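You operate a simulated robot arm through the tools that you are given. There is no shell and no other tool. Be economical: measure what you need, move in short steps, check, and stop when the job is done.

You are at the controls of a simulated two-armed robot. One attempt, no reset.

TASK
Pull the fan fuse, try it in the tester and sort it.
Fine: box switch off before the cover opens; hold the tester while pressing its key; good goes in the white rack, blown in the red scrap tin; shut the cover.

Only the result counts: the job must be done as asked and must still hold three seconds after the hand-in. Knocking over, shifting, dropping, spilling or breaking anything else fails it. Lids that push on must go on centred and level and be pressed home; caps that screw on are set level and turned clockwise until they are tight.

THE ROBOT
Two 7-joint arms with two-finger parallel grippers on one trunk, on a base that drives. Base frame: it is fixed to the floor where the robot stands at the start and does not move with it; the origin is under the middle of the robot, x ahead of it, y to its left, z up. Units: m, degrees, N and s.
The left shoulder is at the start at [0.06, 0.143, 0.926], the right one opposite. With the tool pointing down near the work surface each hand reaches from about 0.32 to 0.74 m from the robot's upright axis, wherever it stands, measured 20 degrees to its own side. Places, roughly: black box switch [0.7, 0.2, 0.8]; fan fuse holder [0.7, -0.1, 0.8]; fuse cover [0.7, -0.1, 0.9]; red scrap tin [0.6, 0.1, 0.8]; test key [0.5, 0.1, 0.8]; white fuse rack [0.6, 0.2, 0.8]. Payload 1.57 kg a hand.
The TCP of each hand is the grasp point between the finger pads, 0.03 m short of the fingertips. In the tool frame z runs along the fingers and y along their closing line. The gripper opens to 0.11 m. The fingers are 0.024 m wide and 0.012 m thick; the gripper's body (0.048 by 0.112 m) begins 0.078 m behind the TCP.
Orientation is told as [roll, pitch, yaw] about the base's x, y, z axes, in that order, counted from this pose: with the fingers straight down and closing along the base's y, the tool's x points along the base's -x, its y along +y and its z along -z.

THE INTERFACE
- The arms move only by the tool move_arm. It takes "left_commands", "right_commands" or both (then of equal length, played together; a hand with none holds still); each is a list that holds one entry, the list of rows, each a list of 7 numbers: the shift along the tool's x, y, z in units of 20 mm (1.0 is 20 mm), then the turn, a rotation vector about the tool's x, y, z in units of 5 degrees (1.0 is 5 degrees), then the closure in counts, from 0 (fully open) to 255 (shut). In form: [[[tx, ty, tz, wx, wy, wz, hand], ...]]. A call has 1 to 10 rows; each row shifts and turns the commanded pose from where the row before left it, along the tool's axes as they then stand. A call with a number of a shift or a turn outside -1 to 1 is refused whole. Each row takes 0.2 s and may step no farther than 0.05 m and 8.6 degrees from the row before; otherwise, or with a gripper value out of range, the whole call is refused. A pose out of reach is approached as far as the arm can. The call stops where the force on the tool passes 40 N (or 10 N more than at its start, if that is more) or the arm is blocked; 0.2 s more then pass. The fingers move at their own pace (about 0.045 m/s each) and stop on an object; they squeeze with about 36 N. The grip force told is the motor's: it shows also when the fingers shut on nothing. Time passes only in rows, and 0.2 s behind the last, so rows that do not move let the fingers close. It gives the time, the measured TCP pose, the force on the tool (base axes), the opening and the grip force at its end, in the units of the frame above (readings bear some noise), with the torque about the TCP (base axes, N m) and any sound that the robot's microphone picked up.
- Cameras (640 x 400 px; columns grow to the right, rows downward): "scene" is now at [0.0502, 0.0068, 1.5383]; the picture's right is [0.08, -1.00, 0.00], its down [-0.72, -0.06, -0.69] and it looks along [0.69, 0.06, -0.72] (base axes); focal length 278 px, centre (320, 200). "left" rides on the left gripper at [0.07, -0.016, -0.141] in its tool frame; the picture's right is [0.23, 0.97, 0.00], its down [-0.86, 0.20, -0.48] and it looks along [-0.47, 0.11, 0.88] (tool axes); focal length 222 px, centre (320, 200). "right" rides on the right gripper at [0.07, 0.016, -0.141] in its tool frame; the picture's right is [-0.23, 0.97, 0.00], its down [-0.86, -0.20, -0.48] and it looks along [-0.47, -0.11, 0.88] (tool axes); focal length 222 px, centre (320, 200). There is no depth. A picture from a camera that has moved, and an enlarged one, comes with that camera's place and axes in the base frame and with its lens.
- capture(camera): a new picture of that camera. The clock stands still meanwhile.
- lift_body(by): slides the trunk up (or, below 0, down) by that many m; the arms and the scene camera ride with it, the base frame stays. It gives what a move gives, with no picture.
- steer(legs): drives the robot by 1 to 6 legs, each [ahead, left, turn to the left] in m, m and degrees, along the robot's own axes; the way and the turn of a leg run together, so that a leg with both is an arc; at most 1.5 m and 180 degrees a leg. The arms and the cameras ride along, it lands a little off, and it stops where it bumps. It gives what a move gives.
- aim_head(pan, tilt): turns the head with the scene camera to pan (to the left, within 86 degrees either way) and tilt (down, from -29 to 69), counted from straight ahead of the robot. It gives what a move gives.
- enlarge(camera, box): a new picture of the part [left, top, right, bottom] of that camera's present view, enlarged. The clock stands still meanwhile.
- hand_in(): hands the job in; it is judged then, once.

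Go step by step. Nothing tells you exact positions but the pictures and the camera data: compare them with the known pose of the tool, close in by small moves and look again before you grip or let go. The budget is 120 turns and 92 pictures, counting those below and the enlarged ones. Unless the task says otherwise, let go and move clear before handing in, and close with one line.

The tools are called after "Call:" by a JSON object that holds its "op" and its "data". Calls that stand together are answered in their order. move_arm: Moves the arms, as the interface text tells. Its arguments: {"type":"object","properties":{"left_commands":{"type":"array","items":{"type":"array","items":{"type":"array","items":{"type":"number"}}}},"right_commands":{"type":"array","items":{"type":"array","items":{"type":"array","items":{"type":"number"}}}}},"required":[]} The other tools are called the same way: lift_body (by) slides the trunk up or down; steer (legs) drives the base; aim_head (pan, tilt) turns the head that bears the scene camera; capture (camera) takes a picture; enlarge (camera, box) takes an enlarged picture of a part of a camera's view; hand_in () hands the job in.

At the start:

```text
clock: 0.0
left_tcp_pos: [0.4446, 0.3066, 0.9987]
left_tool_rot: [-0.1, 0.0, 0.1]
left_force: [-0.4, -0.2, -0.6]
left_torque: [0.01, -0.04, -0.02]
left_width: 0.1099
left_grip_force: 0.0
right_tcp_pos: [0.4368, -0.1479, 0.9996]
right_tool_rot: [-0.1, 0.1, 0.0]
right_force: [-0.3, 0.6, -0.6]
right_torque: [0.0, 0.0, -0.01]
right_width: 0.11
right_grip_force: 0.0
trunk travel left (down, up): [-0.525, 0.065]
robot x, y, heading: [-0.0008, 0.0023, 0.1]
head pan, tilt: [4.6, 46.1]
```

scene: 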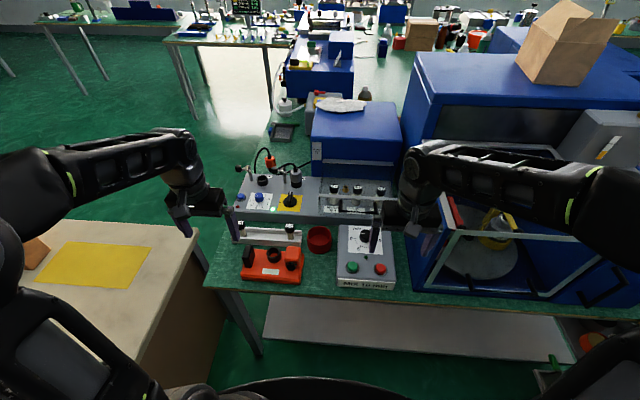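
right: 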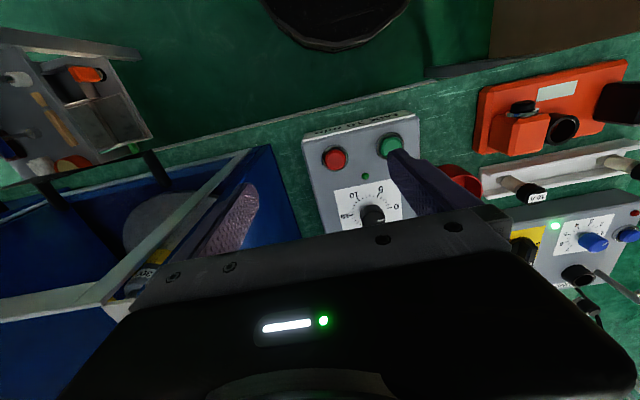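
left: 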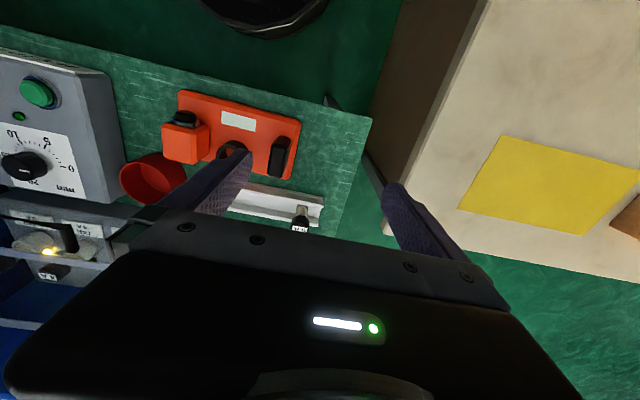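

I see a bench with a grey fuse box (switch, three fuse holders, cover), an orange tester, a white rack and a red tin. I'll look closer first.

Call:
{"op": "enlarge", "data": {"camera": "scene", "box": [220, 140, 420, 265]}}

Call:
{"op": "enlarge", "data": {"camera": "scene", "box": [220, 210, 348, 290]}}

```text
3.20 times, centred on (320, 202) of scene
camera zoom: at [0.0502, 0.0068, 1.5383], right [0.08, -1.0, 0.0], down [-0.72, -0.06, -0.69], along [0.69, 0.06, -0.72], focal length 891 px, centre (320, 192)
```

zoom: 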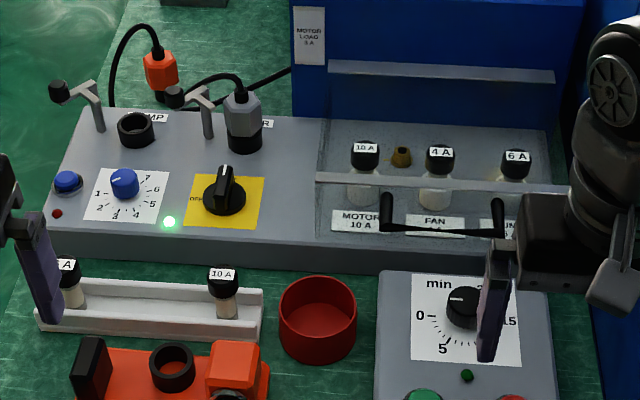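

```text
5.00 times, centred on (284, 250) of scene
camera zoom: at [0.0502, 0.0068, 1.5383], right [0.08, -1.0, 0.0], down [-0.72, -0.06, -0.69], along [0.69, 0.06, -0.72], focal length 1392 px, centre (500, -50)
```

zoom: 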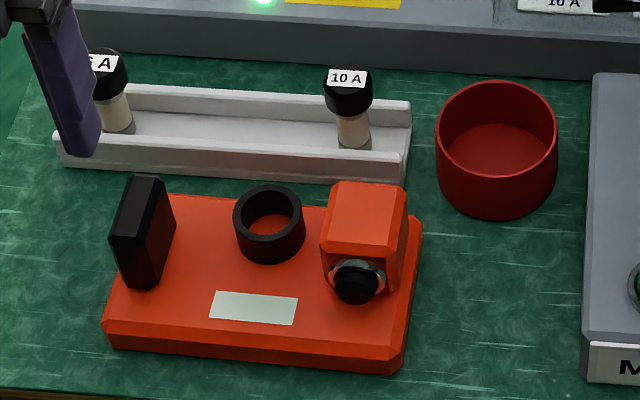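

Everything is in sight, but the fuse holders at x≈0.79 are out of comfortable reach. I'll drive a little ahead and then look again.

Call:
{"op": "steer", "data": {"legs": [[0.11, 0, 0]]}}

Call:
{"op": "capture", "data": {"camera": "scene"}}

Call:
{"op": "capture", "data": {"camera": "right"}}

Call:
{"op": "capture", "data": {"camera": "left"}}

```text
clock: 1.2
left_tcp_pos: [0.5566, 0.3054, 0.999]
left_tool_rot: [0.0, 0.1, -0.1]
left_force: [-0.5, -0.9, 0.2]
left_torque: [-0.01, 0.01, 0.03]
left_width: 0.1098
left_grip_force: 0.1
right_tcp_pos: [0.548, -0.1483, 0.999]
right_tool_rot: [0.0, 0.1, -0.1]
right_force: [0.4, 0.0, 0.2]
right_torque: [-0.01, 0.03, 0.02]
right_width: 0.11
right_grip_force: 0.1
trunk travel left (down, up): [-0.525, 0.065]
robot x, y, heading: [0.1129, -0.0003, 0.0]
head pan, tilt: [4.6, 46.1]
```

```text
86 pictures are left
camera scene: at [0.1626, 0.0066, 1.5382], right [0.08, -1.0, 0.0], down [-0.72, -0.06, -0.69], along [0.69, 0.05, -0.72], focal length 278 px, centre (320, 200)
```

scene: 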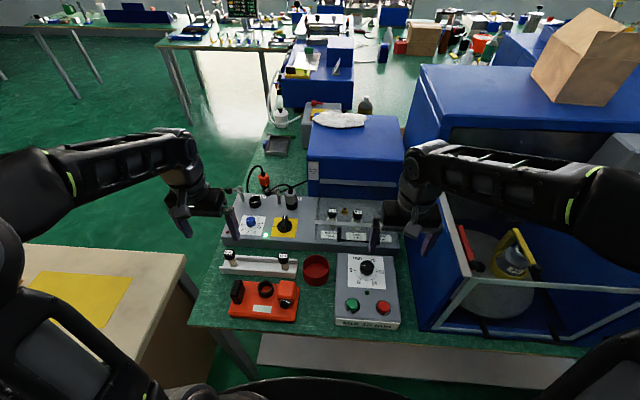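

```text
85 pictures are left
camera right: at [0.4779, -0.1314, 1.1411], right [0.23, 0.97, 0.0], down [0.86, -0.2, 0.48], along [0.46, -0.11, -0.88], focal length 222 px, centre (320, 200)
```

right: 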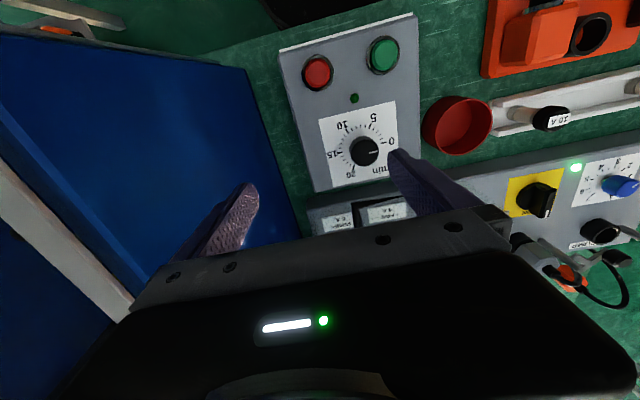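

```text
84 pictures are left
camera left: at [0.4883, 0.2897, 1.1416], right [-0.23, 0.97, 0.0], down [0.86, 0.2, 0.48], along [0.46, 0.11, -0.88], focal length 222 px, centre (320, 200)
```

left: 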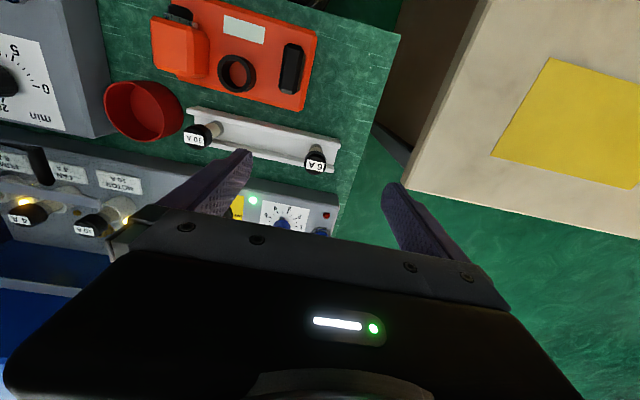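

The drive went well. I'll pull the right hand back to clear the view and zoom in on the box and the tester.

Call:
{"op": "move_arm", "data": {"right_commands": [[[1, -0.5, -0.5, 0, 0, 0, 0], [1, -0.5, -0.5, 0, 0, 0, 0], [1, -0.5, -0.5, 0, 0, 0, 0], [1, -0.5, 0, 0, 0, 0, 0], [1, 0, 0, 0, 0, 0, 0], [1, 0, 0, 0, 0, 0, 0]]]}}

Call:
{"op": "enlarge", "data": {"camera": "scene", "box": [300, 155, 412, 255]}}

Call:
{"op": "enlarge", "data": {"camera": "scene", "box": [216, 180, 336, 255]}}

Call:
{"op": "enlarge", "data": {"camera": "scene", "box": [210, 240, 338, 320]}}

```text
clock: 2.2
left_tcp_pos: [0.556, 0.3101, 0.9981]
left_tool_rot: [-0.2, 0.0, 0.2]
left_force: [-0.4, 0.1, -0.1]
left_torque: [0.03, -0.02, 0.0]
left_width: 0.1099
left_grip_force: 0.1
right_tcp_pos: [0.4724, -0.1746, 1.0313]
right_tool_rot: [0.5, -0.6, 0.7]
right_force: [5.4, 28.7, -4.6]
right_torque: [-0.67, 0.0, -0.08]
right_width: 0.0847
right_grip_force: 0.0
trunk travel left (down, up): [-0.525, 0.065]
robot x, y, heading: [0.1096, 0.001, 0.2]
head pan, tilt: [4.6, 46.1]
stopped in row 5 (right hand): the force on the tool passed its limit at 43 N (the readings are from after the stop); the commanded pose is now the measured one
```

```text
4.00 times, centred on (356, 205) of scene
camera zoom: at [0.1619, 0.0115, 1.5382], right [0.08, -1.0, 0.0], down [-0.72, -0.06, -0.69], along [0.69, 0.05, -0.72], focal length 1114 px, centre (176, 180)
```

zoom: 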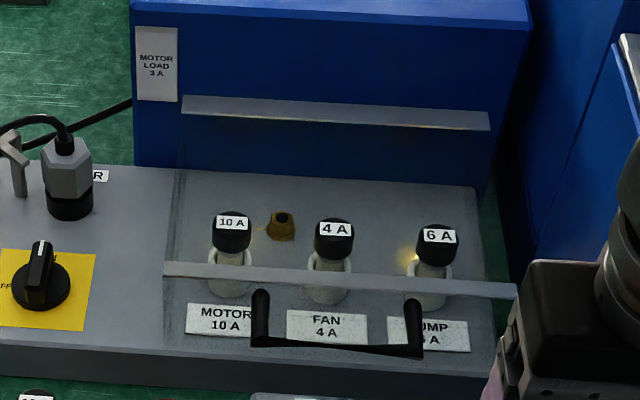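

```text
5.33 times, centred on (276, 218) of scene
camera zoom: at [0.1619, 0.0115, 1.5382], right [0.08, -1.0, 0.0], down [-0.72, -0.06, -0.69], along [0.69, 0.05, -0.72], focal length 1485 px, centre (555, 107)
```

zoom: 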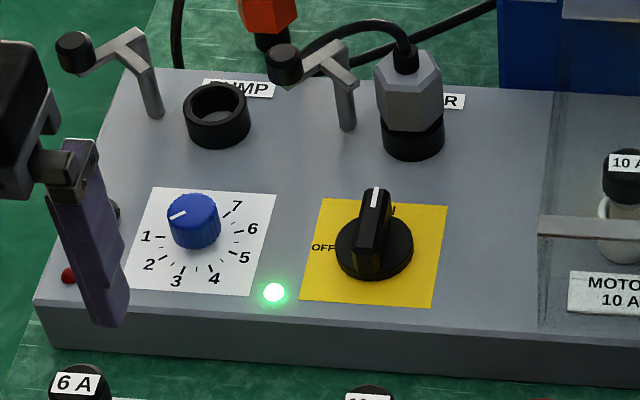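

```text
5.00 times, centred on (274, 280) of scene
camera zoom: at [0.1619, 0.0115, 1.5382], right [0.08, -1.0, 0.0], down [-0.72, -0.06, -0.69], along [0.69, 0.05, -0.72], focal length 1392 px, centre (550, -200)
```

zoom: 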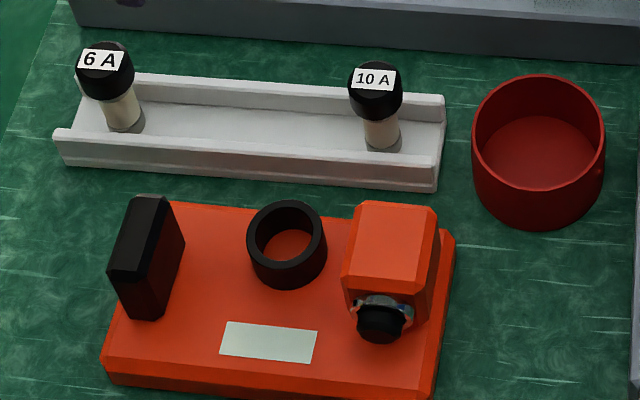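

The right finger touched the cabinet, so I'll move it off. From two views: switch ≈[0.742,0.173,0.80] pointing ON (+x) with OFF to the left, cover front edge ≈[0.69, 0.06…-0.20, 0.89] with hinge x≈0.855, and handle bar ≈[0.64, -0.01…-0.125, 0.88]. I'll also move the left hand towards the switch.

Call:
{"op": "move_arm", "data": {"right_commands": [[[0, 0.7, 0, 0, 0, 0, 0], [0, 0.7, 0, 0, 0, 0, 0], [0, 0.6, 0, 0, 0, 0, 0], [0.5, 0, 0, 0, 0, 0, 0], [0.5, 0, 0, 0, 0, 0, 0], [0, 0, 0, 0, 0, 0, 0], [0, 0, 0, 0, 0, 0, 0]]], "left_commands": [[[-1, -1, 0, 0, 0, 0, 120], [-1, -1, 0, 0, 0, 0, 120], [-1, -1, 0, 0, 0, 0, 120], [-1, -1, 0, 0, 0, 0, 120], [-1, -1, 0, 0, 0, 0, 120], [-1, -1, 0, 0, 0, 0, 120], [-1, -0.7, 0, 0, 0, 0, 120]]]}}

Call:
{"op": "capture", "data": {"camera": "left"}}

Call:
{"op": "capture", "data": {"camera": "right"}}

```text
clock: 3.8
left_tcp_pos: [0.6967, 0.173, 1.001]
left_tool_rot: [0.1, 0.0, 0.1]
left_force: [0.3, 0.0, 0.2]
left_torque: [0.01, 0.02, 0.0]
left_width: 0.0581
left_grip_force: 0.0
right_tcp_pos: [0.4499, -0.1426, 1.0323]
right_tool_rot: [0.4, -0.6, 0.3]
right_force: [-0.2, 0.2, 0.2]
right_torque: [0.03, -0.01, 0.0]
right_width: 0.1104
right_grip_force: 0.1
trunk travel left (down, up): [-0.525, 0.065]
robot x, y, heading: [0.1118, -0.0017, 0.1]
head pan, tilt: [4.6, 46.1]
```

```text
80 pictures are left
camera left: at [0.6283, 0.1565, 1.1429], right [-0.23, 0.97, 0.0], down [0.85, 0.2, 0.48], along [0.47, 0.11, -0.88], focal length 222 px, centre (320, 200)
```

left: 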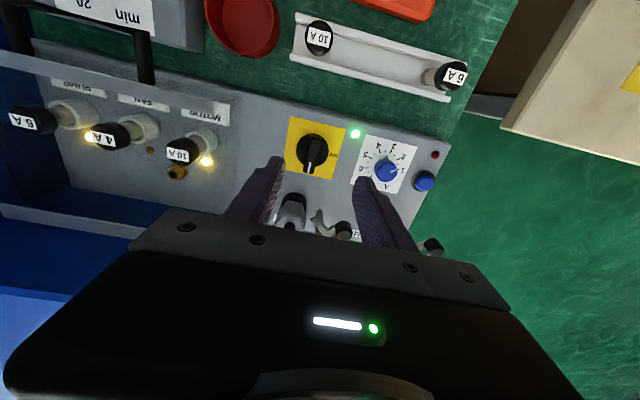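

```text
79 pictures are left
camera right: at [0.3785, -0.1267, 1.1736], right [0.22, 0.98, 0.01], down [0.85, -0.2, 0.48], along [0.47, -0.1, -0.87], focal length 222 px, centre (320, 200)
```

right: 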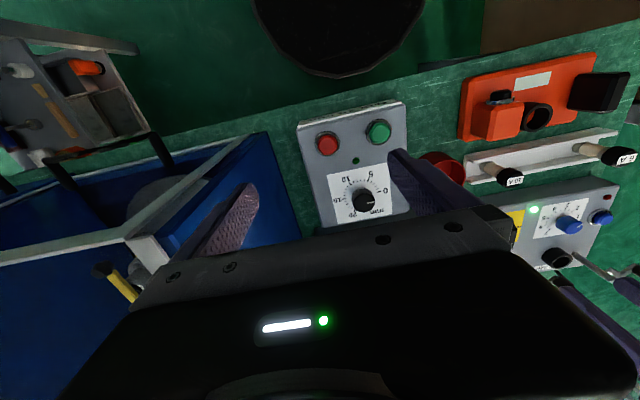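

The neon lamps show the box is live. Merging the wrist and scene views puts the knob at about [0.723, 0.166, 0.82]. I'll go above it and down part way.

Call:
{"op": "move_arm", "data": {"left_commands": [[[-0.7, -0.2, 0.5, 0, 0, 0, 130], [-0.6, -0.15, 1, 0, 0, 0, 130], [0, 0, 1, 0, 0, 0, 130], [0, 0, 1, 0, 0, 0, 130], [0, 0, 1, 0, 0, 0, 130]]]}}

Call:
{"op": "capture", "data": {"camera": "left"}}

Call:
{"op": "enlarge", "data": {"camera": "scene", "box": [232, 170, 328, 260]}}

```text
clock: 5.0
left_tcp_pos: [0.7215, 0.1663, 0.9099]
left_tool_rot: [0.1, -0.1, 0.0]
left_force: [-0.7, -0.6, -0.4]
left_torque: [-0.03, 0.0, -0.03]
left_width: 0.0538
left_grip_force: 0.1
right_tcp_pos: [0.4505, -0.1426, 1.0318]
right_tool_rot: [0.4, -0.4, 0.3]
right_force: [-0.1, 0.5, 0.8]
right_torque: [0.0, 0.02, 0.0]
right_width: 0.1098
right_grip_force: 0.0
trunk travel left (down, up): [-0.525, 0.065]
robot x, y, heading: [0.1095, -0.002, -0.3]
head pan, tilt: [4.6, 46.1]
```

```text
78 pictures are left
camera left: at [0.6528, 0.1508, 1.0513], right [-0.23, 0.97, 0.0], down [0.86, 0.2, 0.48], along [0.47, 0.11, -0.88], focal length 222 px, centre (320, 200)
```

left: 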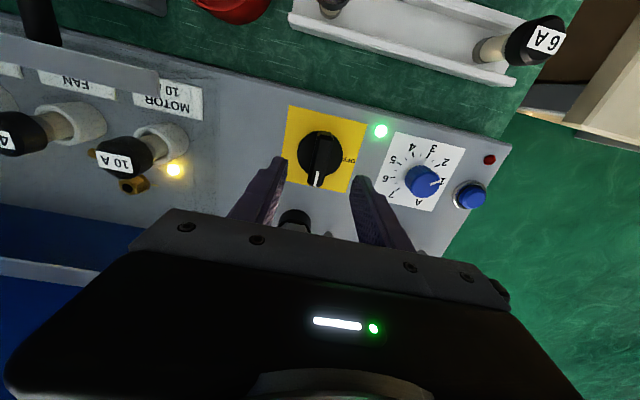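

```text
4.44 times, centred on (280, 215) of scene
camera zoom: at [0.1612, 0.0073, 1.5383], right [0.08, -1.0, 0.0], down [-0.72, -0.06, -0.69], along [0.69, 0.06, -0.72], focal length 1238 px, centre (498, 133)
```

zoom: 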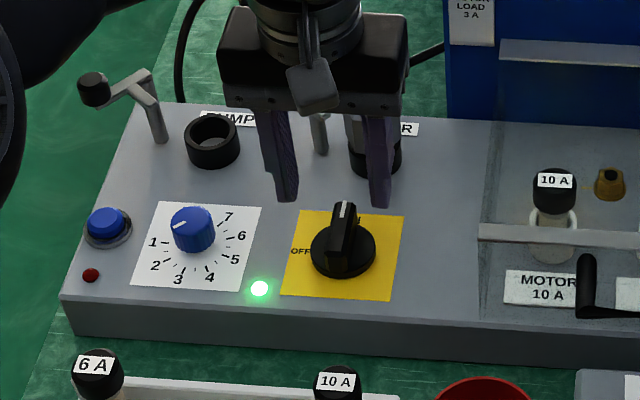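

The fingers straddle the bar well, with the knob at about [0.722, 0.165]. I'll lower to TCP 0.857 and close on it.

Call:
{"op": "move_arm", "data": {"left_commands": [[[0, 0, 0.9, 0, 0, 0, 130], [0, 0, 0.9, 0, 0, 0, 130], [0, 0, 0.85, 0, 0, 0, 130], [0, 0, 0, 0, 0, 0, 130]]]}}

Call:
{"op": "enlarge", "data": {"camera": "scene", "box": [232, 170, 328, 260]}}

Call:
{"op": "capture", "data": {"camera": "left"}}

```text
clock: 6.0
left_tcp_pos: [0.721, 0.1658, 0.8576]
left_tool_rot: [0.1, 0.0, 0.0]
left_force: [0.8, -0.2, 1.2]
left_torque: [-0.01, 0.03, 0.01]
left_width: 0.0537
left_grip_force: 0.1
right_tcp_pos: [0.451, -0.143, 1.0335]
right_tool_rot: [0.3, -0.6, 0.3]
right_force: [-0.6, -0.3, -0.4]
right_torque: [0.01, -0.02, 0.01]
right_width: 0.11
right_grip_force: 0.2
trunk travel left (down, up): [-0.525, 0.065]
robot x, y, heading: [0.1155, -0.0022, 0.0]
head pan, tilt: [4.6, 46.1]
```

```text
4.44 times, centred on (280, 215) of scene
camera zoom: at [0.1609, 0.0073, 1.5383], right [0.08, -1.0, 0.0], down [-0.72, -0.06, -0.69], along [0.69, 0.06, -0.72], focal length 1238 px, centre (498, 133)
```

zoom: 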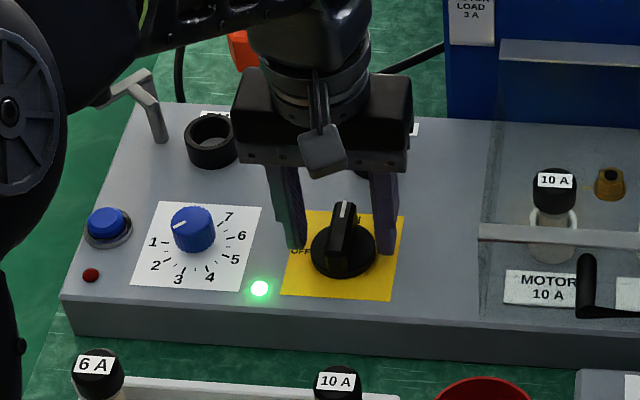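

```text
75 pictures are left
camera left: at [0.6521, 0.1503, 0.9995], right [-0.23, 0.97, 0.0], down [0.85, 0.2, 0.48], along [0.47, 0.11, -0.88], focal length 222 px, centre (320, 200)
```

left: 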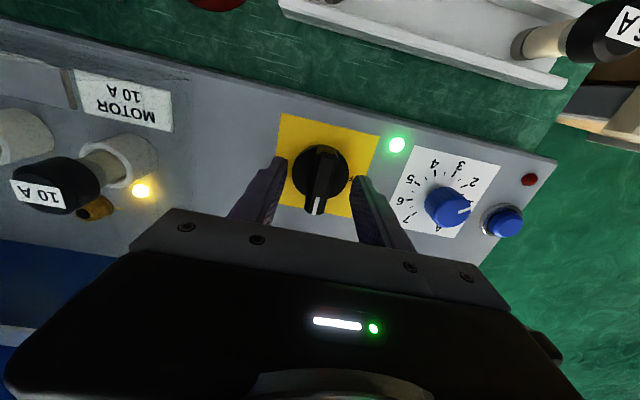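

The fingertips are at disc level, straddling the bar. I'll go down slightly and close.

Call:
{"op": "move_arm", "data": {"left_commands": [[[0, 0, 0.2, 0, 0, 0, 130], [0, 0, 0, 0, 0, 0, 255], [0, 0, 0, 0, 0, 0, 255], [0, 0, 0, 0, 0, 0, 255], [0, 0, 0, 0, 0, 0, 255]]]}}

Call:
{"op": "enlarge", "data": {"camera": "scene", "box": [232, 170, 328, 260]}}

```text
clock: 7.2
left_tcp_pos: [0.7207, 0.166, 0.8524]
left_tool_rot: [-0.1, 0.0, 0.1]
left_force: [-0.5, 2.3, -1.2]
left_torque: [0.34, 0.08, 0.05]
left_width: 0.0454
left_grip_force: 45.0
right_tcp_pos: [0.4491, -0.1426, 1.032]
right_tool_rot: [0.4, -0.4, 0.2]
right_force: [0.5, -0.2, 0.0]
right_torque: [0.01, -0.02, -0.02]
right_width: 0.1101
right_grip_force: 0.1
trunk travel left (down, up): [-0.525, 0.065]
robot x, y, heading: [0.115, 0.0031, -0.1]
head pan, tilt: [4.6, 46.1]
```

```text
4.44 times, centred on (280, 215) of scene
camera zoom: at [0.161, 0.0075, 1.5383], right [0.08, -1.0, 0.0], down [-0.72, -0.06, -0.69], along [0.69, 0.06, -0.72], focal length 1238 px, centre (498, 133)
```

zoom: 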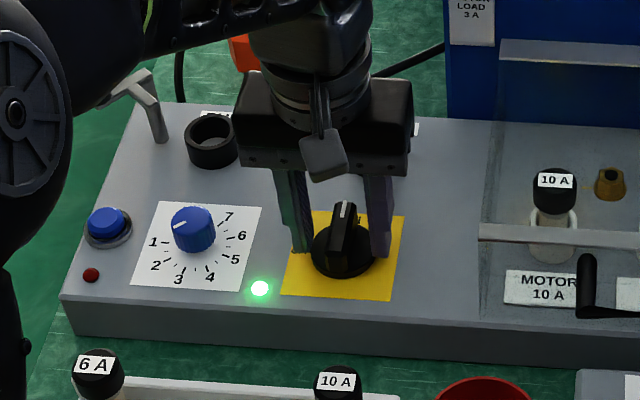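

The fingers closed on the disc (45 mm) rather than the bar. I'll open, rise 14 mm and close on the bar.

Call:
{"op": "move_arm", "data": {"left_commands": [[[0, 0, 0, 0, 0, 0, 130], [0, 0, 0, 0, 0, 0, 130], [0, 0, -0.7, 0, 0, 0, 130], [0, 0, 0, 0, 0, 0, 255], [0, 0, 0, 0, 0, 0, 255], [0, 0, 0, 0, 0, 0, 255], [0, 0, 0, 0, 0, 0, 255]]]}}

Call:
{"op": "enlarge", "data": {"camera": "scene", "box": [232, 170, 328, 260]}}

```text
clock: 8.8
left_tcp_pos: [0.722, 0.1659, 0.8676]
left_tool_rot: [-0.1, 0.0, 0.1]
left_force: [0.3, 1.8, 0.3]
left_torque: [0.08, 0.04, 0.01]
left_width: 0.0158
left_grip_force: 29.6
right_tcp_pos: [0.4496, -0.1417, 1.0325]
right_tool_rot: [0.5, -0.5, 0.3]
right_force: [-0.1, 0.2, 0.6]
right_torque: [0.02, 0.02, -0.03]
right_width: 0.1102
right_grip_force: 0.0
trunk travel left (down, up): [-0.525, 0.065]
robot x, y, heading: [0.1105, 0.0014, -0.0]
head pan, tilt: [4.6, 46.1]
```

```text
4.44 times, centred on (280, 215) of scene
camera zoom: at [0.161, 0.0075, 1.5383], right [0.08, -1.0, 0.0], down [-0.72, -0.06, -0.69], along [0.69, 0.06, -0.72], focal length 1238 px, centre (498, 133)
```

zoom: 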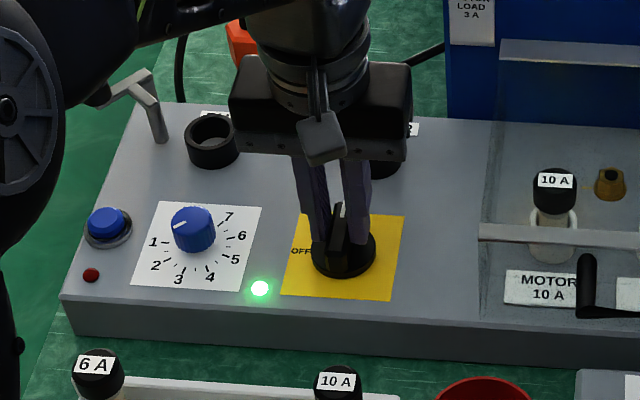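

The bar is gripped (16 mm). Turning counter-clockwise towards OFF, 45° first.

Call:
{"op": "move_arm", "data": {"left_commands": [[[0, 0, 0, 0, 0, -1, 255], [0, 0, 0, 0, 0, -1, 255], [0, 0, 0, 0, 0, -1, 255], [0, 0, 0, 0, 0, -1, 255], [0, 0, 0, 0, 0, -1, 255], [0, 0, 0, 0, 0, -1, 255], [0, 0, 0, 0, 0, -1, 255], [0, 0, 0, 0, 0, -1, 255], [0, 0, 0, 0, 0, -1, 255]]]}}

Call:
{"op": "enlarge", "data": {"camera": "scene", "box": [232, 170, 328, 260]}}

```text
clock: 10.8
left_tcp_pos: [0.7211, 0.1669, 0.8666]
left_tool_rot: [-0.1, 0.0, 45.2]
left_force: [-1.8, 9.6, 8.1]
left_torque: [0.3, 0.07, -0.01]
left_width: 0.0158
left_grip_force: 31.6
right_tcp_pos: [0.4489, -0.1413, 1.0328]
right_tool_rot: [0.3, -0.5, 0.3]
right_force: [0.5, 0.3, -1.0]
right_torque: [0.03, -0.02, 0.03]
right_width: 0.1099
right_grip_force: 0.1
trunk travel left (down, up): [-0.525, 0.065]
robot x, y, heading: [0.1075, -0.0025, 0.1]
head pan, tilt: [4.6, 46.1]
```

```text
4.44 times, centred on (280, 215) of scene
camera zoom: at [0.1598, 0.0083, 1.5384], right [0.08, -1.0, 0.0], down [-0.72, -0.06, -0.69], along [0.69, 0.06, -0.72], focal length 1238 px, centre (498, 133)
```

zoom: 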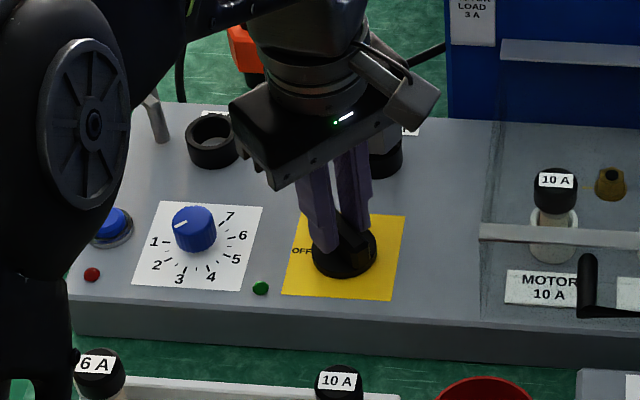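

The green lamp went out already. I'll turn on to the OFF mark.

Call:
{"op": "move_arm", "data": {"left_commands": [[[0, 0, 0, 0, 0, -1, 255], [0, 0, 0, 0, 0, -1, 255], [0, 0, 0, 0, 0, -1, 255], [0, 0, 0, 0, 0, -1, 255], [0, 0, 0, 0, 0, -1, 255], [0, 0, 0, 0, 0, -1, 255], [0, 0, 0, 0, 0, -1, 255], [0, 0, 0, 0, 0, -1, 255], [0, 0, 0, 0, 0, -1, 255]]]}}

Call:
{"op": "enlarge", "data": {"camera": "scene", "box": [232, 170, 328, 260]}}

```text
clock: 12.8
left_tcp_pos: [0.7188, 0.1676, 0.8668]
left_tool_rot: [0.1, 0.0, 90.2]
left_force: [-7.2, 16.3, 7.6]
left_torque: [0.72, 0.09, -0.09]
left_width: 0.0156
left_grip_force: 31.1
right_tcp_pos: [0.4495, -0.1422, 1.033]
right_tool_rot: [0.4, -0.6, 0.4]
right_force: [-0.3, -0.2, 0.3]
right_torque: [0.02, 0.0, 0.04]
right_width: 0.1101
right_grip_force: 0.1
trunk travel left (down, up): [-0.525, 0.065]
robot x, y, heading: [0.1146, 0.0034, 0.2]
head pan, tilt: [4.6, 46.1]
```

```text
4.44 times, centred on (280, 215) of scene
camera zoom: at [0.1593, 0.009, 1.5384], right [0.08, -1.0, 0.0], down [-0.72, -0.06, -0.69], along [0.69, 0.05, -0.72], focal length 1238 px, centre (498, 133)
```

zoom: 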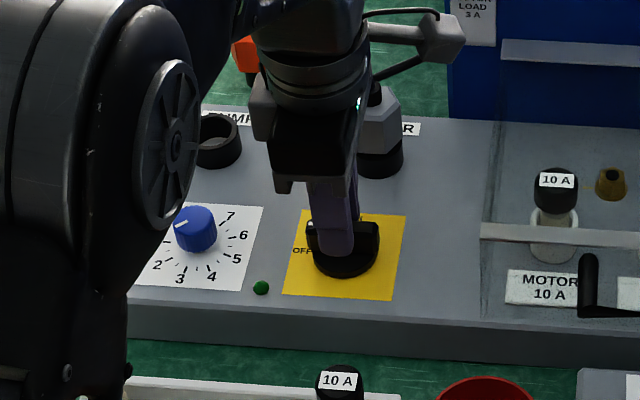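

The bar now lies towards OFF. I'll release, lift straight up, and turn the hand back.

Call:
{"op": "move_arm", "data": {"left_commands": [[[0, 0, 0, 0, 0, 0, 160], [0, 0, 0, 0, 0, 0, 160], [0, 0, -0.7, 0, 0, 0, 160], [0, 0, -1, 0, 0, 0, 160], [0, 0, -1, 0, 0, 0, 160], [0, 0, -1, 0, 0, 0, 160], [0, 0, -1, 0, 0, 0, 160]]]}}

Call:
{"op": "move_arm", "data": {"left_commands": [[[0, 0, -1, 0, 0, 1, 160], [0, 0, -1, 0, 0, 1, 160], [0, 0, 0, 0, 0, 1, 160], [0, 0, 0, 0, 0, 1, 160], [0, 0, 0, 0, 0, 1, 160], [0, 0, 0, 0, 0, 1, 160], [0, 0, 0, 0, 0, 1, 160], [0, 0, 0, 0, 0, 1, 160], [0, 0, 0, 0, 0, 1, 160]]]}}

Call:
{"op": "move_arm", "data": {"left_commands": [[[0, 0, 0, 0, 0, 1, 160], [0, 0, 0, 0, 0, 1, 160], [0, 0, 0, 0, 0, 1, 160], [0, 0, 0, 0, 0, 1, 160], [0, 0, 0, 0, 0, 1, 160], [0, 0, 0, 0, 0, 1, 160], [0, 0, 0, 0, 0, 1, 160], [0, 0, 0, 0, 0, 1, 160], [0, 0, 0, 0, 0, 1, 160]]]}}

Call:
{"op": "move_arm", "data": {"left_commands": [[[0.5, 1, 0, 0, 0, 0, 160], [0.5, 1, 0, 0, 0, 0, 160], [1, 1, 0, 0, 0, 0, 160], [1, 1, 0, 0, 0, 0, 160], [1, 1, 0, 0, 0, 0, 160], [1, 1, 0, 0, 0, 0, 160], [1, 1, 0, 0, 0, 0, 160], [1, 0, 0, 0, 0, 0, 160]]]}}

Call:
{"op": "capture", "data": {"camera": "scene"}}

Call:
{"op": "enlarge", "data": {"camera": "scene", "box": [220, 170, 420, 295]}}

```text
clock: 14.4
left_tcp_pos: [0.7208, 0.1657, 0.96]
left_tool_rot: [0.1, 0.0, 89.9]
left_force: [-0.5, 0.2, 0.4]
left_torque: [0.0, -0.01, 0.02]
left_width: 0.0414
left_grip_force: 0.0
right_tcp_pos: [0.4503, -0.1416, 1.0315]
right_tool_rot: [0.4, -0.5, 0.3]
right_force: [0.3, 0.6, 0.5]
right_torque: [-0.01, 0.0, -0.03]
right_width: 0.11
right_grip_force: 0.0
trunk travel left (down, up): [-0.525, 0.065]
robot x, y, heading: [0.1138, 0.0015, -0.0]
head pan, tilt: [4.6, 46.1]
```

```text
clock: 16.4
left_tcp_pos: [0.7201, 0.1658, 1.0005]
left_tool_rot: [0.0, 0.1, 45.0]
left_force: [0.6, 0.1, 0.2]
left_torque: [-0.03, 0.01, 0.04]
left_width: 0.0411
left_grip_force: 0.0
right_tcp_pos: [0.4492, -0.1431, 1.0322]
right_tool_rot: [0.5, -0.5, 0.3]
right_force: [1.1, 0.2, 0.3]
right_torque: [0.01, 0.03, -0.02]
right_width: 0.1101
right_grip_force: 0.0
trunk travel left (down, up): [-0.525, 0.065]
robot x, y, heading: [0.1108, 0.0003, 0.0]
head pan, tilt: [4.6, 46.1]
```

```text
clock: 18.4
left_tcp_pos: [0.7206, 0.1658, 1.0018]
left_tool_rot: [0.0, -0.1, -0.1]
left_force: [0.3, 0.2, -0.5]
left_torque: [-0.02, -0.01, -0.01]
left_width: 0.0409
left_grip_force: 0.1
right_tcp_pos: [0.4495, -0.1432, 1.0328]
right_tool_rot: [0.4, -0.5, 0.3]
right_force: [0.4, 0.2, 0.1]
right_torque: [-0.01, -0.02, -0.01]
right_width: 0.1097
right_grip_force: 0.1
trunk travel left (down, up): [-0.525, 0.065]
robot x, y, heading: [0.1102, -0.0018, -0.1]
head pan, tilt: [4.6, 46.1]
```

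```text
clock: 20.2
left_tcp_pos: [0.5804, 0.3045, 1.0022]
left_tool_rot: [0.0, 0.0, -0.1]
left_force: [1.0, 0.0, 0.4]
left_torque: [0.0, -0.03, -0.02]
left_width: 0.0409
left_grip_force: 0.0
right_tcp_pos: [0.4492, -0.1431, 1.032]
right_tool_rot: [0.4, -0.4, 0.2]
right_force: [-0.7, -0.4, -0.4]
right_torque: [-0.02, -0.03, 0.01]
right_width: 0.1103
right_grip_force: 0.1
trunk travel left (down, up): [-0.525, 0.065]
robot x, y, heading: [0.1127, 0.0014, 0.2]
head pan, tilt: [4.6, 46.1]
```

```text
70 pictures are left
camera scene: at [0.1604, 0.0072, 1.5383], right [0.08, -1.0, 0.0], down [-0.72, -0.06, -0.69], along [0.69, 0.06, -0.72], focal length 278 px, centre (320, 200)
```

scene: 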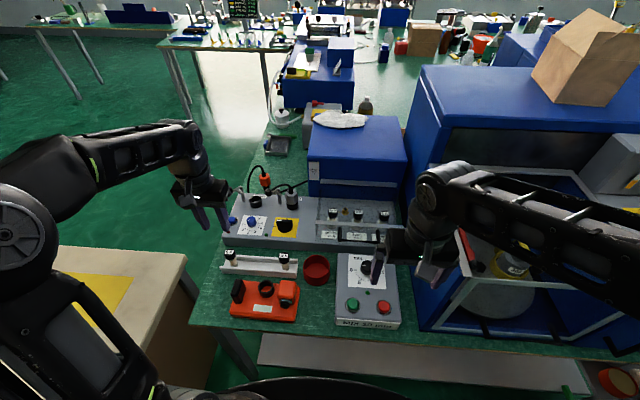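

```text
3.20 times, centred on (320, 232) of scene
camera zoom: at [0.1604, 0.0072, 1.5383], right [0.08, -1.0, 0.0], down [-0.72, -0.06, -0.69], along [0.69, 0.06, -0.72], focal length 891 px, centre (320, 96)
```

zoom: 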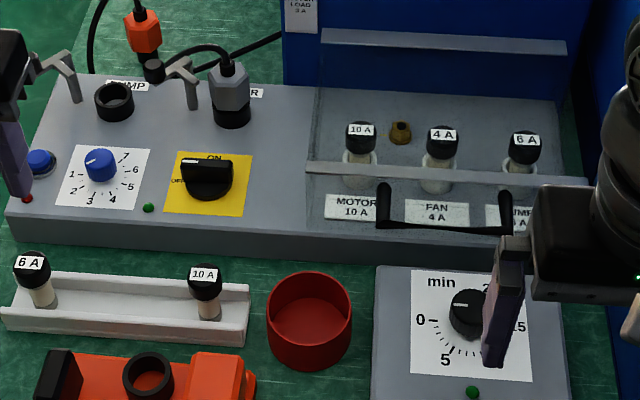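

The switch shows OFF and the lamp is out. Next is the cover handle (bar ≈ x 0.632, z 0.887, y −0.01…−0.125). I'll close the right fingers and pitch them forward-down 50° to hook it from below.

Call:
{"op": "move_arm", "data": {"right_commands": [[[0, 0.36, 0, 0, -1, 0, 255], [0, 0.36, 0, 0, -1, 0, 255], [0, 0.36, 0, 0, -1, 0, 255], [0, 0.36, 0, 0, -1, 0, 255], [0, 0.36, 0, 0, -1, 0, 255], [0, 0.36, 0, 0, -1, 0, 255], [0, 0.36, 0, 0, -1, 0, 255], [0, 0.36, 0, 0, -1, 0, 255], [0, 0.36, 0, 0, -1, 0, 255], [0, 0.36, 0, 0, -1, 0, 255]]]}}

Call:
{"op": "capture", "data": {"camera": "right"}}

Call:
{"op": "capture", "data": {"camera": "scene"}}

```text
clock: 22.4
left_tcp_pos: [0.5807, 0.3044, 1.0024]
left_tool_rot: [0.0, 0.0, -0.1]
left_force: [-0.1, -0.1, 0.0]
left_torque: [-0.01, -0.02, -0.02]
left_width: 0.0412
left_grip_force: 0.1
right_tcp_pos: [0.4854, -0.0357, 1.073]
right_tool_rot: [0.5, -50.5, -0.1]
right_force: [0.4, -0.5, -0.7]
right_torque: [0.01, 0.01, -0.03]
right_width: 0.0001
right_grip_force: 20.9
right hand out of reach, approached as far as the arm can: row 6, 7, 8, 9, 10
trunk travel left (down, up): [-0.525, 0.065]
robot x, y, heading: [0.1116, 0.0033, -0.0]
head pan, tilt: [4.6, 46.1]
```

```text
68 pictures are left
camera right: at [0.3313, -0.0194, 1.1109], right [0.14, 0.97, 0.18], down [0.18, -0.2, 0.96], along [0.97, -0.1, -0.2], focal length 222 px, centre (320, 200)
```

right: 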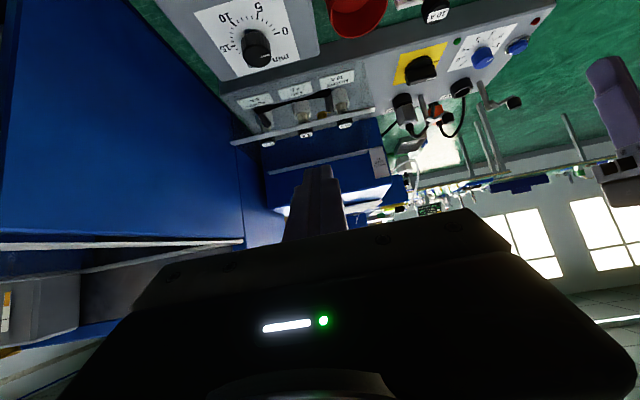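

```text
67 pictures are left
camera scene: at [0.1609, 0.0078, 1.5383], right [0.08, -1.0, 0.0], down [-0.72, -0.06, -0.69], along [0.69, 0.06, -0.72], focal length 278 px, centre (320, 200)
```

scene: 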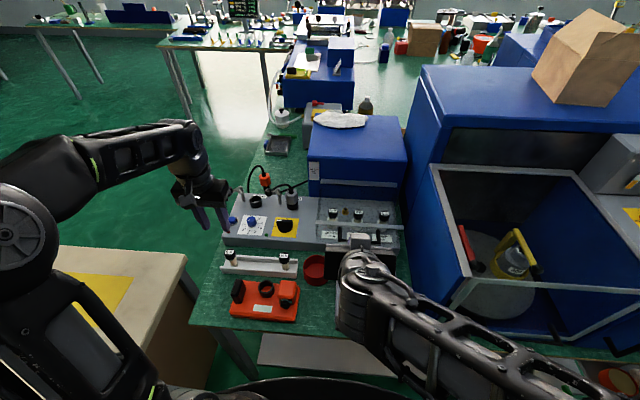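

The wrist is tilted now; the hand went a bit high because it was close in. I'll go to the pre-hook point [0.547, -0.07, 0.92].

Call:
{"op": "move_arm", "data": {"right_commands": [[[0.2, -0.2, 1, 0, 0, 0, 255], [0.2, -0.2, 1, 0, 0, 0, 255], [0.4, -0.2, 1, 0, 0, 0, 255], [0.5, -0.2, 1, 0, 0, 0, 255], [0.6, -0.2, 1, 0, 0, 0, 255], [0.7, -0.2, 0.8, 0, 0, 0, 255], [0.7, -0.3, 0.8, 0, 0, 0, 255], [0.63, -0.22, 0.66, 0, 0, 0, 255], [0, 0, 0, 0, 0, 0, 255]]]}}

Call:
{"op": "capture", "data": {"camera": "right"}}

Call:
{"op": "enlarge", "data": {"camera": "scene", "box": [280, 170, 440, 270]}}

```text
clock: 24.4
left_tcp_pos: [0.5813, 0.3053, 1.0028]
left_tool_rot: [-0.1, 0.2, 0.0]
left_force: [0.1, -0.3, -0.3]
left_torque: [0.02, -0.01, -0.01]
left_width: 0.041
left_grip_force: 0.0
right_tcp_pos: [0.5682, -0.0531, 0.9291]
right_tool_rot: [0.6, -50.4, -0.1]
right_force: [0.5, 0.1, 0.0]
right_torque: [0.0, 0.01, 0.02]
right_width: 0.0002
right_grip_force: 21.5
right hand out of reach, approached as far as the arm can: row 1, 2, 3, 4, 5, 6, 7
trunk travel left (down, up): [-0.525, 0.065]
robot x, y, heading: [0.1121, 0.0024, 0.1]
head pan, tilt: [4.6, 46.1]
```

```text
66 pictures are left
camera right: at [0.4146, -0.0365, 0.9662], right [0.14, 0.97, 0.18], down [0.18, -0.2, 0.96], along [0.97, -0.1, -0.2], focal length 222 px, centre (320, 200)
```

right: 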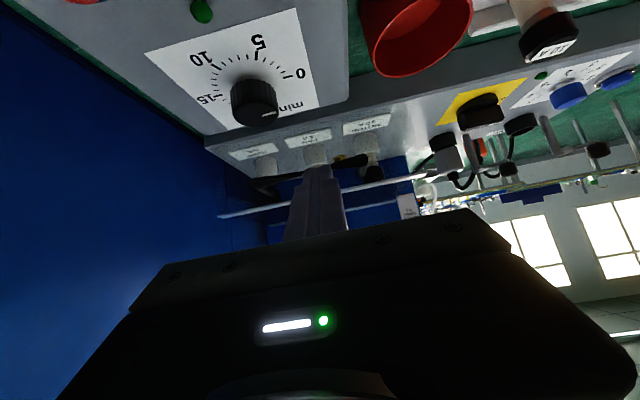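

```text
4.00 times, centred on (360, 220) of scene
camera zoom: at [0.1608, 0.0073, 1.5383], right [0.08, -1.0, 0.0], down [-0.72, -0.06, -0.69], along [0.69, 0.06, -0.72], focal length 1114 px, centre (160, 120)
```

zoom: 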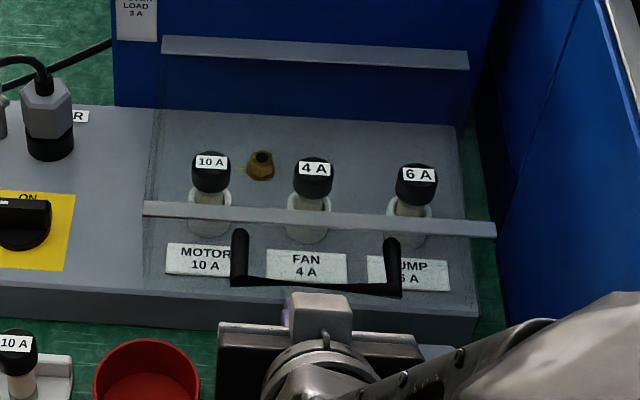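

The handle bar measures z≈0.887, y −0.02…−0.12. I'll drop below its line first, then slide in under it.

Call:
{"op": "move_arm", "data": {"right_commands": [[[0.65, -0.4, 0, 0, 0, 0, 255], [0.65, -0.4, 0, 0, 0, 0, 255], [0, 0, 1, 0, 0, 0, 255], [0, 0, 1, 0, 0, 0, 255], [0, 0, 1, 0, 0, 0, 255], [0, 0, 0.9, 0, 0, 0, 255], [0, 0, 0.5, 0, 0, 0, 255]]]}}

Call:
{"op": "capture", "data": {"camera": "right"}}

Call:
{"op": "enlarge", "data": {"camera": "scene", "box": [280, 170, 440, 270]}}

```text
clock: 26.0
left_tcp_pos: [0.578, 0.3041, 1.0031]
left_tool_rot: [0.0, -0.2, 0.0]
left_force: [-0.7, 0.8, 0.5]
left_torque: [0.03, -0.01, 0.0]
left_width: 0.0409
left_grip_force: 0.1
right_tcp_pos: [0.6381, -0.0538, 0.867]
right_tool_rot: [0.2, -50.3, 0.1]
right_force: [-23.4, -2.2, 11.7]
right_torque: [0.23, -0.15, -0.12]
right_width: 0.0001
right_grip_force: 20.9
right hand out of reach, approached as far as the arm can: row 1, 2, 6, 7
trunk travel left (down, up): [-0.525, 0.065]
robot x, y, heading: [0.1116, 0.0001, 0.1]
head pan, tilt: [4.6, 46.1]
```

```text
64 pictures are left
camera right: at [0.4841, -0.037, 0.9045], right [0.14, 0.97, 0.18], down [0.18, -0.2, 0.96], along [0.97, -0.1, -0.2], focal length 222 px, centre (320, 200)
```

right: 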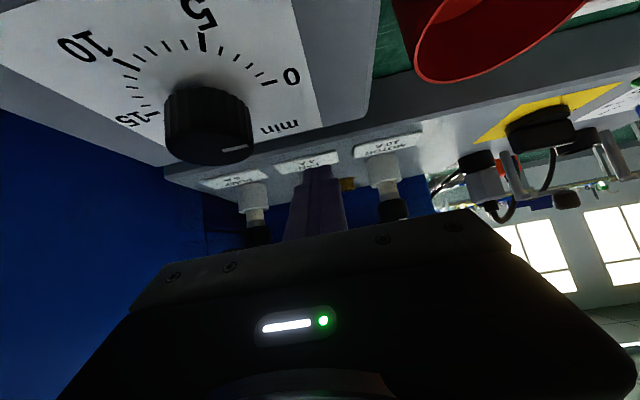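

```text
4.00 times, centred on (360, 220) of scene
camera zoom: at [0.1565, 0.007, 1.5388], right [0.08, -1.0, 0.0], down [-0.72, -0.06, -0.69], along [0.69, 0.06, -0.72], focal length 1114 px, centre (160, 120)
```

zoom: 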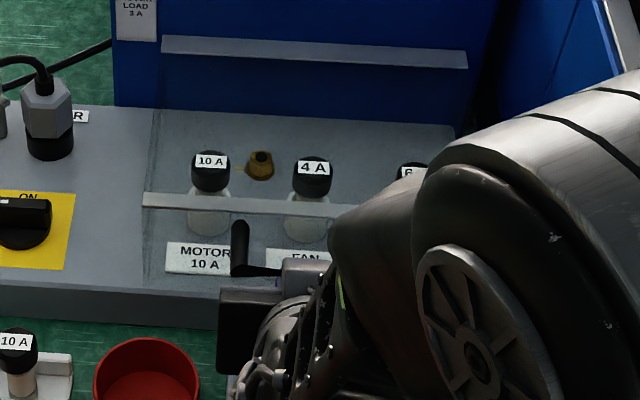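

The fingertip touches the clear front wall. I'll back off a little and begin lifting along the cover's arc.

Call:
{"op": "move_arm", "data": {"right_commands": [[[0, 0, -0.4, 0, 0, 0, 255], [0, 0, -0.3, 0, 0, 0, 255], [0, 0, 0, 0, 0, 0, 255]]]}}

Call:
{"op": "move_arm", "data": {"right_commands": [[[-0.74, 0, -0.52, 0, 0, 0, 255], [-0.74, 0, -0.52, 0, 0, 0, 255], [-0.85, 0, -0.38, 0, 0, 0, 255]]]}}

Call:
{"op": "enlarge", "data": {"camera": "scene", "box": [280, 150, 440, 250]}}

Call:
{"op": "capture", "data": {"camera": "right"}}

```text
clock: 26.8
left_tcp_pos: [0.5811, 0.3053, 1.0012]
left_tool_rot: [0.1, 0.0, 0.0]
left_force: [0.4, -0.2, 1.1]
left_torque: [-0.04, 0.0, 0.01]
left_width: 0.0409
left_grip_force: 0.1
right_tcp_pos: [0.6305, -0.0543, 0.8758]
right_tool_rot: [0.6, -50.7, -0.1]
right_force: [-0.7, 0.1, 0.4]
right_torque: [0.0, 0.0, -0.04]
right_width: 0.0002
right_grip_force: 21.7
trunk travel left (down, up): [-0.525, 0.065]
robot x, y, heading: [0.1099, 0.0019, 0.1]
head pan, tilt: [4.6, 46.1]
```

```text
clock: 27.6
left_tcp_pos: [0.5807, 0.3049, 1.0029]
left_tool_rot: [-0.1, 0.0, 0.1]
left_force: [0.4, -0.1, -0.9]
left_torque: [-0.02, -0.02, -0.03]
left_width: 0.041
left_grip_force: 0.1
right_tcp_pos: [0.6382, -0.0543, 0.9319]
right_tool_rot: [0.7, -50.4, -0.2]
right_force: [0.4, 0.5, -0.2]
right_torque: [0.0, 0.0, 0.0]
right_width: 0.0
right_grip_force: 21.0
trunk travel left (down, up): [-0.525, 0.065]
robot x, y, heading: [0.1118, -0.0003, -0.0]
head pan, tilt: [4.6, 46.1]
```

```text
4.00 times, centred on (360, 200) of scene
camera zoom: at [0.1608, 0.0073, 1.5383], right [0.08, -1.0, 0.0], down [-0.72, -0.06, -0.69], along [0.69, 0.06, -0.72], focal length 1114 px, centre (160, 200)
```

zoom: 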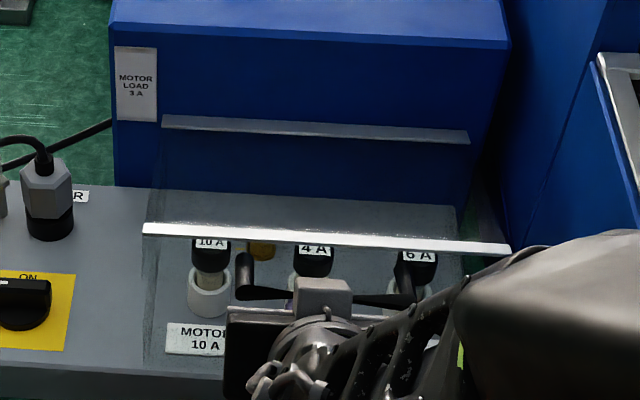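

```text
61 pictures are left
camera right: at [0.4836, -0.0386, 0.9678], right [0.14, 0.97, 0.18], down [0.18, -0.21, 0.96], along [0.97, -0.1, -0.2], focal length 222 px, centre (320, 200)
```

right: 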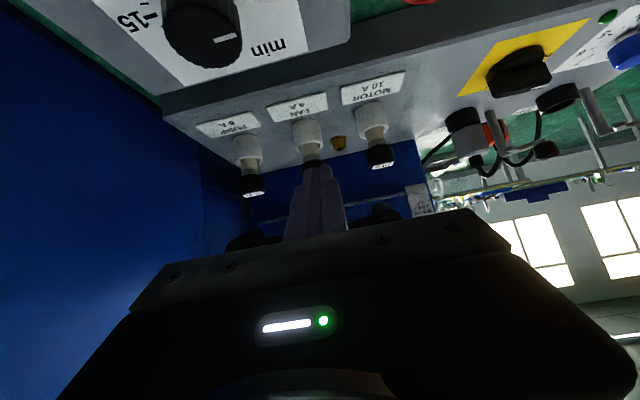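

The cover is lifting. I'll continue along the arc.

Call:
{"op": "move_arm", "data": {"right_commands": [[[-0.85, 0, -0.38, 0, 0, 0, 255], [-0.875, 0, -0.24, 0, 0, 0, 255], [-0.875, 0, -0.24, 0, 0, 0, 255], [-0.91, 0, -0.07, 0, 0, 0, 255], [-0.91, 0, -0.07, 0, 0, 0, 255], [-0.915, 0, 0.08, 0, 0, 0, 255], [-0.915, 0, 0.08, 0, 0, 0, 255]]]}}

Call:
{"op": "capture", "data": {"camera": "scene"}}

```text
clock: 29.2
left_tcp_pos: [0.5818, 0.3061, 1.0022]
left_tool_rot: [0.0, 0.0, 0.0]
left_force: [0.3, 0.5, 0.0]
left_torque: [0.01, 0.0, 0.02]
left_width: 0.0407
left_grip_force: 0.2
right_tcp_pos: [0.7051, -0.0548, 1.0381]
right_tool_rot: [0.6, -50.5, -0.2]
right_force: [0.0, 0.6, -0.3]
right_torque: [0.01, -0.02, 0.02]
right_width: 0.0
right_grip_force: 21.3
trunk travel left (down, up): [-0.525, 0.065]
robot x, y, heading: [0.109, 0.0015, -0.1]
head pan, tilt: [4.6, 46.1]
```

```text
60 pictures are left
camera scene: at [0.1612, 0.0072, 1.5383], right [0.08, -1.0, 0.0], down [-0.72, -0.06, -0.69], along [0.69, 0.06, -0.72], focal length 278 px, centre (320, 200)
```

scene: 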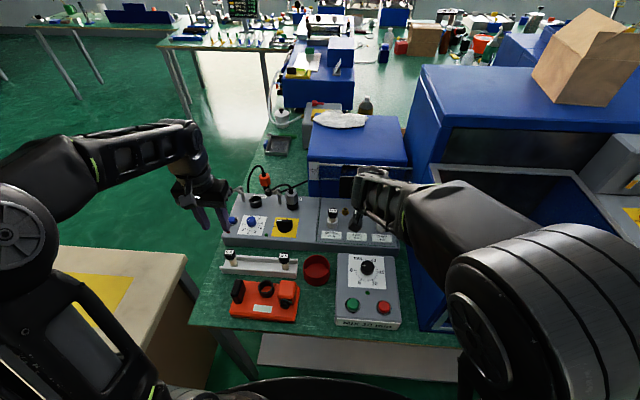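

The cover is about half way up. I'll carry on towards and past vertical.

Call:
{"op": "move_arm", "data": {"right_commands": [[[-0.885, 0, 0.24, 0, 0, 0, 255], [-0.885, 0, 0.24, 0, 0, 0, 255], [-0.82, 0, 0.4, 0, 0, 0, 255], [-0.82, 0, 0.4, 0, 0, 0, 255], [-0.77, 0, 0.53, 0, 0, 0, 255], [-0.77, 0, 0.53, 0, 0, 0, 255]]]}}

Call:
{"op": "enlarge", "data": {"camera": "scene", "box": [270, 115, 430, 215]}}

Call:
{"op": "capture", "data": {"camera": "left"}}

```text
clock: 30.6
left_tcp_pos: [0.5817, 0.3044, 1.0034]
left_tool_rot: [0.0, -0.1, 0.0]
left_force: [0.5, 0.2, 0.3]
left_torque: [-0.01, 0.02, 0.0]
left_width: 0.0413
left_grip_force: 0.1
right_tcp_pos: [0.8032, -0.0546, 1.0823]
right_tool_rot: [0.5, -50.5, -0.1]
right_force: [-0.4, 0.1, -0.8]
right_torque: [-0.02, 0.01, 0.0]
right_width: 0.0
right_grip_force: 21.1
trunk travel left (down, up): [-0.525, 0.065]
robot x, y, heading: [0.114, -0.0015, -0.3]
head pan, tilt: [4.6, 46.1]
```

```text
4.00 times, centred on (350, 165) of scene
camera zoom: at [0.1614, 0.0074, 1.5383], right [0.08, -1.0, 0.0], down [-0.72, -0.06, -0.69], along [0.69, 0.06, -0.72], focal length 1114 px, centre (200, 340)
```

zoom: 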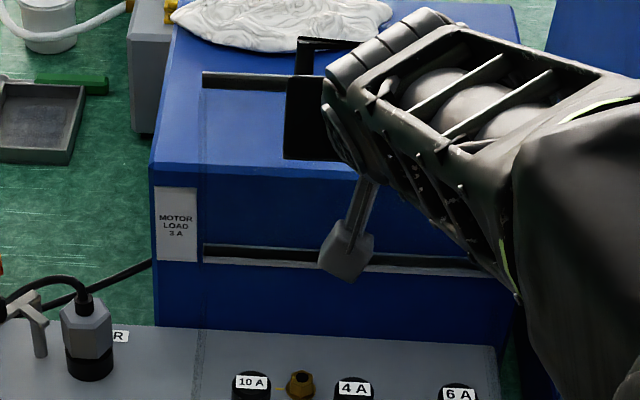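

```text
58 pictures are left
camera left: at [0.5127, 0.2891, 1.1445], right [-0.23, 0.97, 0.0], down [0.86, 0.2, 0.48], along [0.47, 0.11, -0.88], focal length 222 px, centre (320, 200)
```

left: 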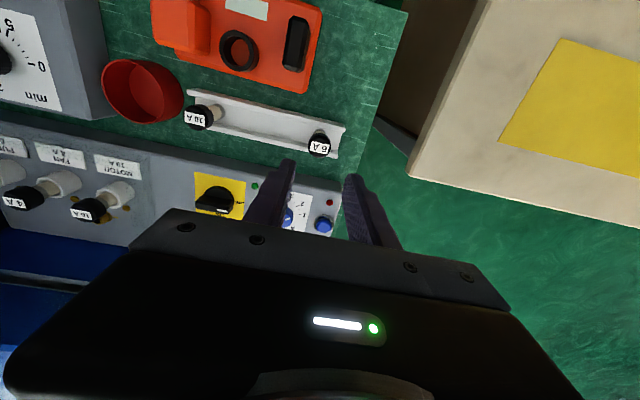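

The cover is about 80° open. I'll push on past vertical, gently.

Call:
{"op": "move_arm", "data": {"right_commands": [[[-0.635, 0, 0.645, 0, 0, 0, 255], [-0.635, 0, 0.645, 0, 0, 0, 255], [-0.3, 0, 0.4, 0, 0, 0, 255], [-0.3, 0, 0.4, 0, 0, 0, 255], [-0.3, 0, 0.4, 0, 0, 0, 255]]]}}

Call:
{"op": "enlarge", "data": {"camera": "scene", "box": [270, 95, 430, 195]}}

```text
clock: 31.3
left_tcp_pos: [0.5793, 0.3037, 1.0026]
left_tool_rot: [0.0, -0.1, 0.0]
left_force: [-0.2, 0.1, -0.1]
left_torque: [0.01, -0.03, 0.0]
left_width: 0.0408
left_grip_force: 0.0
right_tcp_pos: [0.8325, -0.0542, 1.0791]
right_tool_rot: [0.2, -49.2, -0.1]
right_force: [-10.0, 1.7, 2.0]
right_torque: [-0.01, -0.14, -0.11]
right_width: 0.0
right_grip_force: 21.0
trunk travel left (down, up): [-0.525, 0.065]
robot x, y, heading: [0.1112, 0.0013, -0.1]
head pan, tilt: [4.6, 46.1]
stopped in row 3 (right hand): the force on the tool passed its limit at 48 N (the readings are from after the stop); the commanded pose is now the measured one
```

```text
4.00 times, centred on (350, 145) of scene
camera zoom: at [0.1575, 0.0071, 1.5386], right [0.08, -1.0, 0.0], down [-0.72, -0.06, -0.69], along [0.69, 0.06, -0.72], focal length 1114 px, centre (200, 420)
```

zoom: 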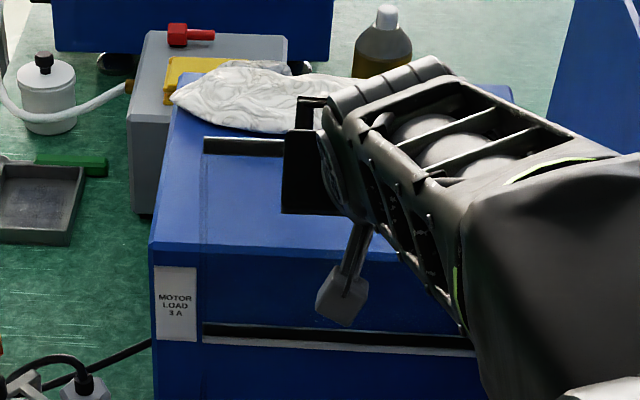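

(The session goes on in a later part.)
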